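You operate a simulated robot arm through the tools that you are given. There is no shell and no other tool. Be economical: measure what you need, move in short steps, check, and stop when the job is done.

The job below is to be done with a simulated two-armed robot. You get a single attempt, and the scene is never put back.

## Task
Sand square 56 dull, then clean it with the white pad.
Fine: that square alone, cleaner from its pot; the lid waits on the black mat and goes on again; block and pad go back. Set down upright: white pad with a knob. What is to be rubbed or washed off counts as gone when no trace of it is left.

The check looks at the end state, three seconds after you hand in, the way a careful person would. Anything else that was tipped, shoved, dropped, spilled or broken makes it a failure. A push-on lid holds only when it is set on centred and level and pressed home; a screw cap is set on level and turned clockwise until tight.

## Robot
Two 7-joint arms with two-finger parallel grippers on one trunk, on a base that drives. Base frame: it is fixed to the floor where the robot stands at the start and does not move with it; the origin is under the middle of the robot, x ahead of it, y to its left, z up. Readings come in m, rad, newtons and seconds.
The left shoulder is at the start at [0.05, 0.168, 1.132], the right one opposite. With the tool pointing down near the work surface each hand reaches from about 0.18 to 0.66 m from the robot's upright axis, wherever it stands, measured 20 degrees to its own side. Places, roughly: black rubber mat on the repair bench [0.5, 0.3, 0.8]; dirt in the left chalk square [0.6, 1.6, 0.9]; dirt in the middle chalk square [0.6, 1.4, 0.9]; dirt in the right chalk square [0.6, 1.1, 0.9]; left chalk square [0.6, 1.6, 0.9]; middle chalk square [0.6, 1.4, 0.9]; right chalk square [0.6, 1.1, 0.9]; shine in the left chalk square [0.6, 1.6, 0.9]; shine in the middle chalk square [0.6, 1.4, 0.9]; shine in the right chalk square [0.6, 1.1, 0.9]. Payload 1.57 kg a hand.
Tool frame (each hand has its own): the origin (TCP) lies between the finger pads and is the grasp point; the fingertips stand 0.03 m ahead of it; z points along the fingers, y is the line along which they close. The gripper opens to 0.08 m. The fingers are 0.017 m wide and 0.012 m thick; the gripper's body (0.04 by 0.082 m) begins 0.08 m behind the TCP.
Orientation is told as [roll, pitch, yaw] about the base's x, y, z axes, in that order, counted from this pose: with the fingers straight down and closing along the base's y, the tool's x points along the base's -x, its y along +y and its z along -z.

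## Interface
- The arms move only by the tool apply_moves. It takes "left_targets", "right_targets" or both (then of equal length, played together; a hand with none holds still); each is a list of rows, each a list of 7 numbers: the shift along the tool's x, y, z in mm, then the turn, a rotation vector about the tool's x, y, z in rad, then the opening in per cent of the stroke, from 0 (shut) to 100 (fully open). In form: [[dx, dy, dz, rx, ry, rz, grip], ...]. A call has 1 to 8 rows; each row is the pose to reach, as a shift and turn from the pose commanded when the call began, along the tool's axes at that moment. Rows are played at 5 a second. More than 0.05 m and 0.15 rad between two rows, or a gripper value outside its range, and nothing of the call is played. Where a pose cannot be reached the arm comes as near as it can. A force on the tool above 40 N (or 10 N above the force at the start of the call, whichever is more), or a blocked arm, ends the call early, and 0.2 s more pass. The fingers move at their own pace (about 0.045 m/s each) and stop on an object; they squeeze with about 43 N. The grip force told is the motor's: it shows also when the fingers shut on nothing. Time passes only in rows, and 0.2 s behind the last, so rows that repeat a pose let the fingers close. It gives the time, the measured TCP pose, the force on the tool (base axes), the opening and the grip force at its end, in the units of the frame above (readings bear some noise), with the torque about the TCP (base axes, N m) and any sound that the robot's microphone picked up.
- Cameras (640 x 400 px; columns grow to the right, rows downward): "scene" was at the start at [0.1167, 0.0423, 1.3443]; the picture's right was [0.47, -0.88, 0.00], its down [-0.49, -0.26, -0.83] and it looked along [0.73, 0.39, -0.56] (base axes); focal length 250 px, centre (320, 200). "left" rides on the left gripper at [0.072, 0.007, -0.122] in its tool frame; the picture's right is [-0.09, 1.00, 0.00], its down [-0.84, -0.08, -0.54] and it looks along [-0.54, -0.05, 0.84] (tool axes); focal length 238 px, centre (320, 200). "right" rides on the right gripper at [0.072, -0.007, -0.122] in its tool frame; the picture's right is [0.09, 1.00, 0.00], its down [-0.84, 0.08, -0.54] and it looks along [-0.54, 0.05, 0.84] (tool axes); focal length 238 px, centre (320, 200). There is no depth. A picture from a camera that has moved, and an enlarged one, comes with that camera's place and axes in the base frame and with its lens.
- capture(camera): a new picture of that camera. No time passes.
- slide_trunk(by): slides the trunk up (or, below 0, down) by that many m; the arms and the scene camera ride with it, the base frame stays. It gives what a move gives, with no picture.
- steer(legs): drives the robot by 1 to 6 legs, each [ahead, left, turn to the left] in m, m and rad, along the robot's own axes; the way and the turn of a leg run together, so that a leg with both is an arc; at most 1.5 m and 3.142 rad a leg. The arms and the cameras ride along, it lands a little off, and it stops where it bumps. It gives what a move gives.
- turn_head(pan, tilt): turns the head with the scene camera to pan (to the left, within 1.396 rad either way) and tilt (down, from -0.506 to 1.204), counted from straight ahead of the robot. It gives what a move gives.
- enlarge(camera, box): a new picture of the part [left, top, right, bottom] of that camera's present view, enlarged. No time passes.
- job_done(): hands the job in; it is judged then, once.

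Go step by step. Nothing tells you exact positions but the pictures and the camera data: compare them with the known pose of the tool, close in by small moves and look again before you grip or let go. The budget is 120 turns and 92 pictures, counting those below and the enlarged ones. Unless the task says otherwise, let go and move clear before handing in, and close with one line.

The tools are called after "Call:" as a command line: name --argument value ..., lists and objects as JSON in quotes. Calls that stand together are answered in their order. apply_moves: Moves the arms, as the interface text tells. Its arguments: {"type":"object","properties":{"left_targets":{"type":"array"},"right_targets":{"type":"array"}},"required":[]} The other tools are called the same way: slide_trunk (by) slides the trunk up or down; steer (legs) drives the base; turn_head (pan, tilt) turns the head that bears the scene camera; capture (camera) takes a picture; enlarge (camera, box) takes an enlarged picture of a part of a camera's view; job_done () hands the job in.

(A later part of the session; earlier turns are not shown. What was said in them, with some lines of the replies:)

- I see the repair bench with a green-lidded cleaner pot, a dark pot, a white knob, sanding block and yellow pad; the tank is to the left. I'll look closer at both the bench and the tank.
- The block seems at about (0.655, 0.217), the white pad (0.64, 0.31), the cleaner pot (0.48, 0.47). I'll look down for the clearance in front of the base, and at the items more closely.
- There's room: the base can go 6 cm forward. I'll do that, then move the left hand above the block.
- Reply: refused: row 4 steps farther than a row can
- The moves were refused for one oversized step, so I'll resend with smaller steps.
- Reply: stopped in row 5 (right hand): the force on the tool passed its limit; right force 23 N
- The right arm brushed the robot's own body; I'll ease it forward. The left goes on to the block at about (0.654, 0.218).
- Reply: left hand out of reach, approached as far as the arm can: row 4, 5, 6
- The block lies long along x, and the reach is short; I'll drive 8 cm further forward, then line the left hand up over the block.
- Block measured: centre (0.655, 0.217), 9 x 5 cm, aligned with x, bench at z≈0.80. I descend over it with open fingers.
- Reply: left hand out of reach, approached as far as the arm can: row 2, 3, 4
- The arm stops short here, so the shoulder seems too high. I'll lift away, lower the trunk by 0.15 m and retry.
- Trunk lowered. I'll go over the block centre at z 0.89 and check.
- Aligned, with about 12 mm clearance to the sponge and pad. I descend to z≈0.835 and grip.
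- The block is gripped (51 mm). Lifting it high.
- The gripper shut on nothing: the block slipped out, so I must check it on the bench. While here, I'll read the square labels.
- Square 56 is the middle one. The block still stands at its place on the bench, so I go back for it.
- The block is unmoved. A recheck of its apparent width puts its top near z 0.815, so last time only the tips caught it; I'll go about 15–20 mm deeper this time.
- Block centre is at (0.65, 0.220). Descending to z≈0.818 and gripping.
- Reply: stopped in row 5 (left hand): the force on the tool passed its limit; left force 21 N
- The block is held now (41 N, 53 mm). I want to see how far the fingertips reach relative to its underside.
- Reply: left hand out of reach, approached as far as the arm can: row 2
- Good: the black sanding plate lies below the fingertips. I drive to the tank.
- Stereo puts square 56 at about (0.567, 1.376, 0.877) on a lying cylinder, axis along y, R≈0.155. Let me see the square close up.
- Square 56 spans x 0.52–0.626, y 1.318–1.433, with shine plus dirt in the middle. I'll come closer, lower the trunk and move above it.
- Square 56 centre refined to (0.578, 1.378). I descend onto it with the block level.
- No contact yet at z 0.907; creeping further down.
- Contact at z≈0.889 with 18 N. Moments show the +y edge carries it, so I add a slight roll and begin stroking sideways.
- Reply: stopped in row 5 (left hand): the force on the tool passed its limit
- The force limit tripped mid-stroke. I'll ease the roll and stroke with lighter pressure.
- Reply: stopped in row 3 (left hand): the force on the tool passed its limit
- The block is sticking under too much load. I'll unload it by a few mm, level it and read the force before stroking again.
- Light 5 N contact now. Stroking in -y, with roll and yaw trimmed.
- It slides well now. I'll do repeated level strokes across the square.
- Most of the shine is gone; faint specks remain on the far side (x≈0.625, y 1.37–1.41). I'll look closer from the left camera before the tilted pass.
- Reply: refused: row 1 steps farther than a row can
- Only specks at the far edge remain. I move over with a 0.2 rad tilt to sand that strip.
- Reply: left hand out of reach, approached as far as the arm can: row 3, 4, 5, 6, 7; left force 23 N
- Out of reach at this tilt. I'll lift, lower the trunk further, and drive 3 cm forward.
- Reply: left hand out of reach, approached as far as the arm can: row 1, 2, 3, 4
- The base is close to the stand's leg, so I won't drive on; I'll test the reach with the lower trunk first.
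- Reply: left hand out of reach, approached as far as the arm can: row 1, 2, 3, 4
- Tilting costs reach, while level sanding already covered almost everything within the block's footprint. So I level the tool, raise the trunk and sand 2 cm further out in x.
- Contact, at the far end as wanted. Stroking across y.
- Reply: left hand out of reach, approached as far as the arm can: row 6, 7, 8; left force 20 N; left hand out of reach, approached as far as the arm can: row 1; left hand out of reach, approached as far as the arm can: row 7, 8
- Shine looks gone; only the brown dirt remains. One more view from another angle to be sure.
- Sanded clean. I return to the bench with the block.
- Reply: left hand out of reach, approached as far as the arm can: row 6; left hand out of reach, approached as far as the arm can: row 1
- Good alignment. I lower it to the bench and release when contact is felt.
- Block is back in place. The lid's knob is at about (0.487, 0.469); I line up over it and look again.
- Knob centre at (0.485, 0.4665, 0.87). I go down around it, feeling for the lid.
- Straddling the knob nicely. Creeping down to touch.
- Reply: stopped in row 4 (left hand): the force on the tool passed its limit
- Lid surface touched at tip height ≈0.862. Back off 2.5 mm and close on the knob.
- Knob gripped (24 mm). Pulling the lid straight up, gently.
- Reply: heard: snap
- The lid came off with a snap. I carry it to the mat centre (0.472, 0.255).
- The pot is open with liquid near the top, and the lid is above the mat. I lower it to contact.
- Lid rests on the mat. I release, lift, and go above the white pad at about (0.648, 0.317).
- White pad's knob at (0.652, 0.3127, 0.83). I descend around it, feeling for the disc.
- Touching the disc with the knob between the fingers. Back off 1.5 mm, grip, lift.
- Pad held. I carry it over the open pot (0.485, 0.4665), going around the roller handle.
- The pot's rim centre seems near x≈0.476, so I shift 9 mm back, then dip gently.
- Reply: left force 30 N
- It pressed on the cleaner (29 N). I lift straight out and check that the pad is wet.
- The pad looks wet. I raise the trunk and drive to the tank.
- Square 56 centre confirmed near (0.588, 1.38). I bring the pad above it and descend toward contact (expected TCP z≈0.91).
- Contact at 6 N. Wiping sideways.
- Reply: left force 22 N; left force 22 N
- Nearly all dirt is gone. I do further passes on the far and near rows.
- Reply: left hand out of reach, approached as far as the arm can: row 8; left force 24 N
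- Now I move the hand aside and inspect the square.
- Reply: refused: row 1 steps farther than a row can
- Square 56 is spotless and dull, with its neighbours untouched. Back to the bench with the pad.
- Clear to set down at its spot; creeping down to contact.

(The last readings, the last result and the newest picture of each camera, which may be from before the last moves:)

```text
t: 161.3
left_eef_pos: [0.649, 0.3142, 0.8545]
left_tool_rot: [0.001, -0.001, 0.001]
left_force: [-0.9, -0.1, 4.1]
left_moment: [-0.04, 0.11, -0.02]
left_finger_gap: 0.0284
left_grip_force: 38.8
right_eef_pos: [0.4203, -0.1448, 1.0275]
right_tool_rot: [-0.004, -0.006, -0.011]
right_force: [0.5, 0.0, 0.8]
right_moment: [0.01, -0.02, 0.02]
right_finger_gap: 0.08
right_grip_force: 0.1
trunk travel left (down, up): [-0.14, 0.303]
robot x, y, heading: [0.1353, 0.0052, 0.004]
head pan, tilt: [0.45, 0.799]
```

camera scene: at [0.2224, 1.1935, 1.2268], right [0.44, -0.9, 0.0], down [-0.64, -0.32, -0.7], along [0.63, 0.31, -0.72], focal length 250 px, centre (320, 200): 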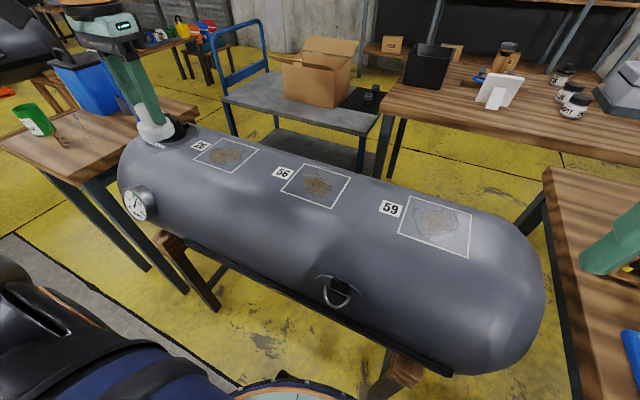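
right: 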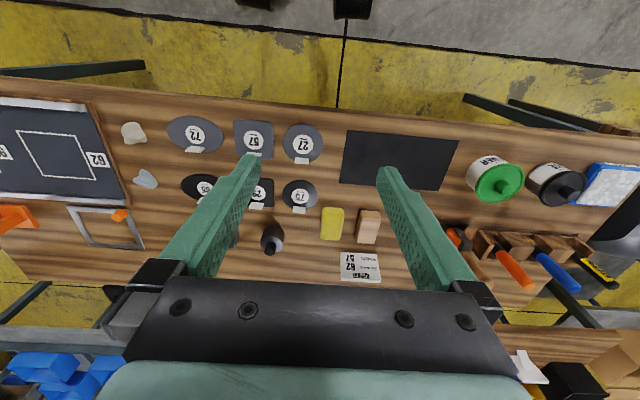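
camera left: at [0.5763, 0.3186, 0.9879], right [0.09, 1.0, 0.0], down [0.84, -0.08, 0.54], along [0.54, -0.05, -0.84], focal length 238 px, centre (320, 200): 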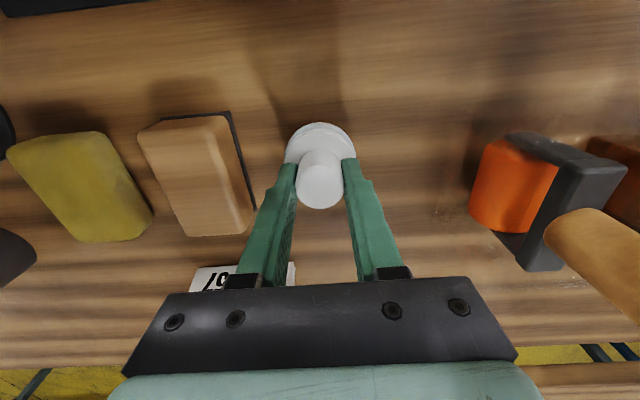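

Contact (4 N). Release, rise, and go above the lid on the mat.

Call:
apply_moves --left_targets '[[0, 0, 0, 0, 0, 0, 40], [0, 0, 0, 0, 0, 0, 60], [0, 0, 0, 0, 0, 0, 60], [0, 0, -20, 0, 0, 0, 60], [0, 0, -50, 0, 0, 0, 60], [0, 0, -80, 0, 0, 0, 60]]'

Call:
apply_moves --left_targets '[[40, -10, 0, 0, 0, 0, 60], [80, -25, 0, 0, 0, 0, 60], [120, -40, 0, 0, 0, 0, 60], [160, -52, 0, 0, 0, 0, 60], [176.5, -57.5, 5, 0, 0, 0, 60], [176.5, -57.5, 30, 0, 0, 0, 60]]'

Call:
capture --camera "left"

Call:
enlarge --camera "scene" --box '[130, 110, 370, 260]'

```text
t: 162.7
left_eef_pos: [0.6495, 0.3138, 0.9333]
left_tool_rot: [0.002, 0.003, -0.001]
left_force: [-0.3, 0.0, 0.3]
left_moment: [-0.01, -0.02, -0.03]
left_finger_gap: 0.0478
left_grip_force: 0.2
right_eef_pos: [0.4199, -0.1436, 1.028]
right_tool_rot: [-0.004, -0.005, -0.01]
right_force: [1.0, 0.0, -0.3]
right_moment: [0.02, -0.01, -0.01]
right_finger_gap: 0.0801
right_grip_force: 0.0
trunk travel left (down, up): [-0.14, 0.303]
robot x, y, heading: [0.1379, 0.0035, 0.002]
head pan, tilt: [0.45, 0.799]
```

```text
t: 164.1
left_eef_pos: [0.4729, 0.257, 0.9028]
left_tool_rot: [-0.001, 0.002, 0.002]
left_force: [0.1, 0.5, -0.2]
left_moment: [-0.02, 0.0, -0.02]
left_finger_gap: 0.048
left_grip_force: 0.1
right_eef_pos: [0.4199, -0.1446, 1.029]
right_tool_rot: [-0.004, -0.005, -0.01]
right_force: [-0.3, -0.6, 0.3]
right_moment: [-0.03, 0.01, 0.0]
right_finger_gap: 0.0801
right_grip_force: 0.1
trunk travel left (down, up): [-0.14, 0.303]
robot x, y, heading: [0.1384, 0.0014, 0.002]
head pan, tilt: [0.45, 0.799]
```

```text
23 pictures are left
camera left: at [0.3994, 0.2614, 1.0246], right [0.09, 1.0, 0.0], down [0.84, -0.08, 0.54], along [0.54, -0.05, -0.84], focal length 238 px, centre (320, 200)
```

left: 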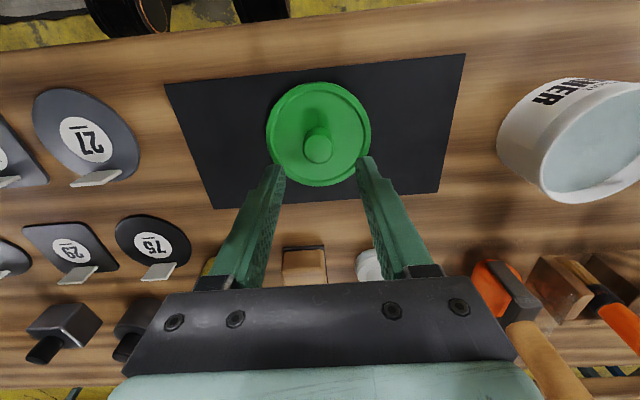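

```text
2.67 times, centred on (250, 185) of scene
camera zoom: at [0.2479, 0.0396, 1.1667], right [0.44, -0.9, 0.0], down [-0.64, -0.31, -0.7], along [0.63, 0.31, -0.72], focal length 668 px, centre (507, 240)
```

zoom: 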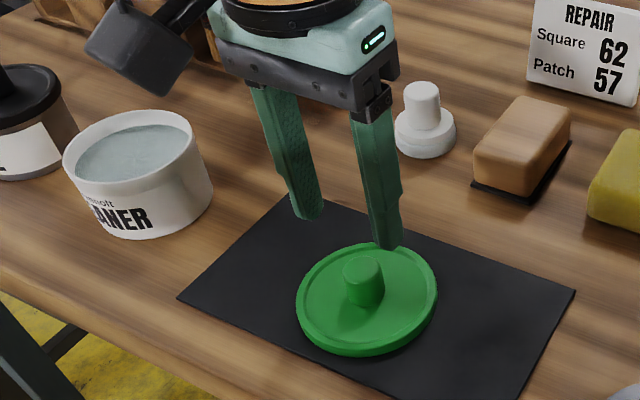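

Pad stands upright in place. The lid's knob is right under the hand; I descend and grip it as before.

Call:
apply_moves --left_targets '[[0, 0, 20, 0, 0, 0, 60], [0, 0, 40, 0, 0, 0, 60], [0, 0, 54, 0, 0, 0, 60], [0, 0, 57.5, 0, 0, 0, 60], [0, 0, 57.5, 0, 0, 0, 10], [0, 0, 57.5, 0, 0, 0, 5], [0, 0, 57.5, 0, 0, 0, 5], [0, 0, 57.5, 0, 0, 0, 5]]'

```text
t: 165.9
left_eef_pos: [0.4733, 0.2566, 0.8452]
left_tool_rot: [0.002, 0.001, 0.001]
left_force: [0.3, 0.4, -0.6]
left_moment: [-0.02, 0.0, 0.01]
left_finger_gap: 0.0238
left_grip_force: 36.6
right_eef_pos: [0.4203, -0.144, 1.0289]
right_tool_rot: [-0.002, -0.004, -0.01]
right_force: [-0.4, 0.2, -1.2]
right_moment: [0.01, 0.04, 0.02]
right_finger_gap: 0.08
right_grip_force: 0.0
trunk travel left (down, up): [-0.14, 0.303]
robot x, y, heading: [0.1348, 0.0037, 0.004]
head pan, tilt: [0.45, 0.799]
```

Gripped. I carry the lid back to just above the pot.

Call:
apply_moves --left_targets '[[0, 0, -40, 0, 0, 0, 5], [0, 5, -85, 0, 0, 0, 5], [-3, 45, -110, 0, 0, 0, 5], [-6, 90, -120, 0, 0, 0, 5], [-9, 135, -120, 0, 0, 0, 5], [-12, 180, -115, 0, 0, 0, 5], [-12.2, 210, -90, 0, 0, 0, 5], [-12.2, 210, -75, 0, 0, 0, 5]]'

Call:
capture --camera "left"

Call:
enlarge --camera "scene" --box '[110, 100, 270, 200]'

```text
t: 167.7
left_eef_pos: [0.4847, 0.4671, 0.9205]
left_tool_rot: [0.0, 0.003, 0.0]
left_force: [-0.5, 0.1, -0.9]
left_moment: [0.0, -0.02, 0.0]
left_finger_gap: 0.0232
left_grip_force: 35.9
right_eef_pos: [0.42, -0.1444, 1.0283]
right_tool_rot: [-0.002, -0.006, -0.012]
right_force: [0.1, 0.1, 0.8]
right_moment: [-0.01, 0.05, -0.01]
right_finger_gap: 0.0801
right_grip_force: 0.0
trunk travel left (down, up): [-0.14, 0.303]
robot x, y, heading: [0.1398, -0.0004, 0.005]
head pan, tilt: [0.45, 0.799]
```

```text
21 pictures are left
camera left: at [0.4123, 0.4724, 1.043], right [0.09, 1.0, 0.0], down [0.84, -0.08, 0.54], along [0.54, -0.05, -0.84], focal length 238 px, centre (320, 200)
```

left: 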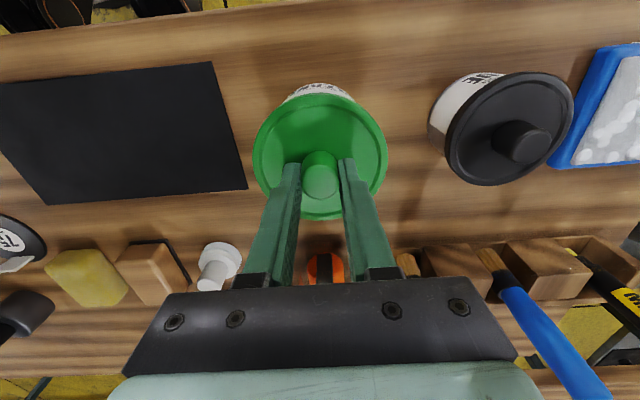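

```text
4.00 times, centred on (190, 150) of scene
camera zoom: at [0.2479, 0.0397, 1.1667], right [0.44, -0.9, 0.0], down [-0.64, -0.31, -0.7], along [0.63, 0.31, -0.72], focal length 1002 px, centre (840, 400)
```

zoom: 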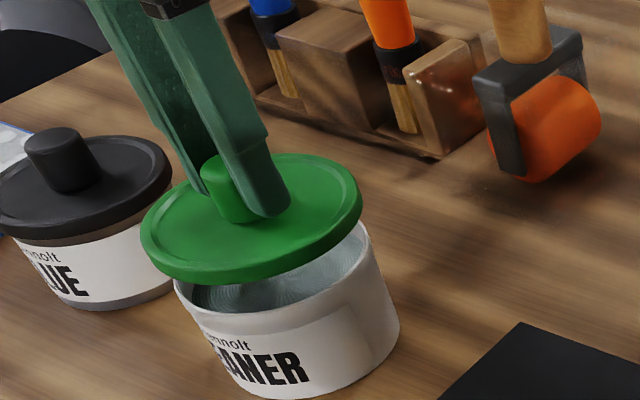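

The pot hasn't moved noticeably. I lower the lid level onto it and press until it clicks.

Call:
apply_moves --left_targets '[[0, 0, 10, 0, 0, 0, 5], [0, 0, 18, 0, 0, 0, 5], [0, 0, 22, 0, 0, 0, 5], [0, 0, 25, 0, 0, 0, 5]]'

```text
t: 168.7
left_eef_pos: [0.4854, 0.4662, 0.896]
left_tool_rot: [0.0, 0.003, -0.001]
left_force: [0.2, 0.0, -0.1]
left_moment: [0.01, 0.01, -0.03]
left_finger_gap: 0.0232
left_grip_force: 35.8
right_eef_pos: [0.4213, -0.1436, 1.0291]
right_tool_rot: [-0.004, -0.005, -0.012]
right_force: [0.3, 0.5, 0.0]
right_moment: [0.01, -0.02, 0.01]
right_finger_gap: 0.0803
right_grip_force: 0.1
trunk travel left (down, up): [-0.14, 0.303]
robot x, y, heading: [0.1368, 0.0033, 0.006]
head pan, tilt: [0.45, 0.799]
```

Call:
apply_moves --left_targets '[[0, 0, 1.5, 0, 0, 0, 5], [0, 0, 3, 0, 0, 0, 5], [0, 0, 4.5, 0, 0, 0, 5], [0, 0, 6, 0, 0, 0, 5]]'

Call:
enlarge --camera "scene" --box '[110, 100, 270, 200]'

```text
t: 169.9
left_eef_pos: [0.4845, 0.4673, 0.8953]
left_tool_rot: [0.006, -0.009, 0.002]
left_force: [-6.7, -1.1, 13.4]
left_moment: [-0.49, 0.45, -0.06]
left_finger_gap: 0.0234
left_grip_force: 35.3
right_eef_pos: [0.4202, -0.1438, 1.0278]
right_tool_rot: [-0.003, -0.006, -0.008]
right_force: [0.3, -0.3, -0.4]
right_moment: [0.01, -0.02, -0.05]
right_finger_gap: 0.0799
right_grip_force: 0.2
trunk travel left (down, up): [-0.14, 0.303]
robot x, y, heading: [0.1377, 0.0087, 0.002]
head pan, tilt: [0.45, 0.799]
heard: snap
stopped in row 4 (left hand): the force on the tool passed its limit (the readings are from after the stop); the commanded pose is now the measured one
```

```text
4.00 times, centred on (190, 150) of scene
camera zoom: at [0.2464, 0.0389, 1.1666], right [0.44, -0.9, 0.0], down [-0.64, -0.31, -0.7], along [0.63, 0.31, -0.72], focal length 1002 px, centre (840, 400)
```

zoom: 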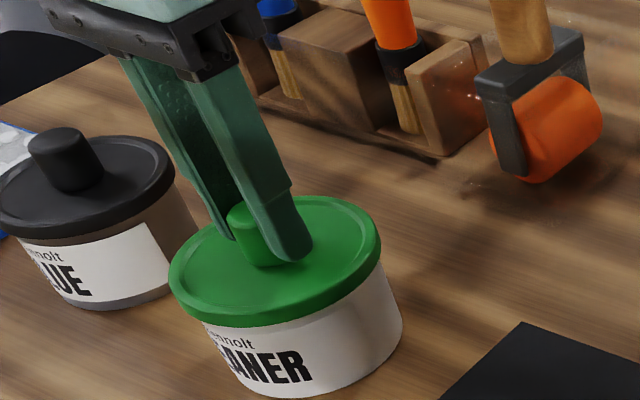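

Snap heard and the lid sits level. I unload, open, and rise.

Call:
apply_moves --left_targets '[[0, 0, -1, 0.005, 0.009, 0, 5], [0, 0, -1, 0.005, 0.009, 0, 40], [0, 0, -1, 0.005, 0.009, 0, 70], [0, 0, -1, 0.005, 0.009, 0, 70], [0, 0, -15, 0.005, 0.009, 0, 70], [0, 0, -50, 0.005, 0.009, 0, 70], [0, 0, -90, 0.005, 0.009, 0, 70], [0, 0, -130, 0.005, 0.009, 0, 70]]'

Call:
slide_trunk --by 0.1

Call:
capture --camera "scene"

Call:
capture --camera "left"

```text
t: 171.7
left_eef_pos: [0.4856, 0.4677, 1.0237]
left_tool_rot: [0.002, 0.003, 0.001]
left_force: [-0.7, 0.1, -0.4]
left_moment: [0.0, 0.01, 0.0]
left_finger_gap: 0.056
left_grip_force: 0.0
right_eef_pos: [0.4214, -0.1449, 1.0288]
right_tool_rot: [-0.002, -0.005, -0.009]
right_force: [1.1, -0.2, 0.7]
right_moment: [0.0, -0.02, 0.02]
right_finger_gap: 0.0799
right_grip_force: 0.0
trunk travel left (down, up): [-0.14, 0.303]
robot x, y, heading: [0.1347, -0.0, 0.002]
head pan, tilt: [0.45, 0.799]
```

```text
t: 173.0
left_eef_pos: [0.4858, 0.4674, 1.1231]
left_tool_rot: [0.001, 0.002, 0.001]
left_force: [-0.2, 0.3, -0.1]
left_moment: [-0.03, -0.01, 0.04]
left_finger_gap: 0.056
left_grip_force: 0.1
right_eef_pos: [0.4206, -0.1437, 1.1284]
right_tool_rot: [-0.003, -0.005, -0.01]
right_force: [-0.2, 1.2, -1.2]
right_moment: [0.01, 0.06, 0.0]
right_finger_gap: 0.0802
right_grip_force: 0.1
trunk travel left (down, up): [-0.24, 0.203]
robot x, y, heading: [0.1365, 0.0041, -0.001]
head pan, tilt: [0.45, 0.799]
```

```text
18 pictures are left
camera scene: at [0.2479, 0.0398, 1.2667], right [0.44, -0.9, 0.0], down [-0.64, -0.31, -0.7], along [0.63, 0.31, -0.72], focal length 250 px, centre (320, 200)
```

scene: 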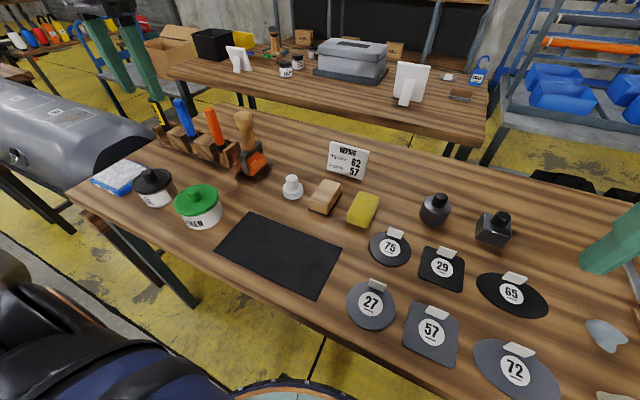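

```text
17 pictures are left
camera left: at [0.413, 0.4724, 1.2459], right [0.09, 1.0, 0.0], down [0.84, -0.08, 0.54], along [0.54, -0.05, -0.84], focal length 238 px, centre (320, 200)
```

left: 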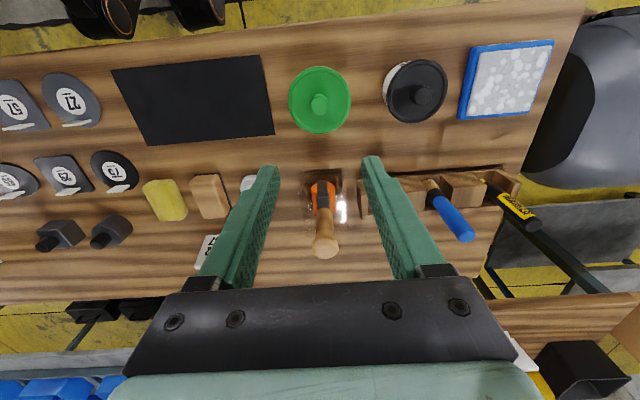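

The bench is in order: lid snapped on level, block and pad back upright in their places, mat empty, and square 56 clean and dull. I'm handing in.

Call:
job_done

```text
The job is handed in.
```

Square 56 is sanded dull and cleaned with no trace left, the neighbouring squares are untouched, the pot's lid is snapped back on, and the block and white pad are back in their places, the pad upright.
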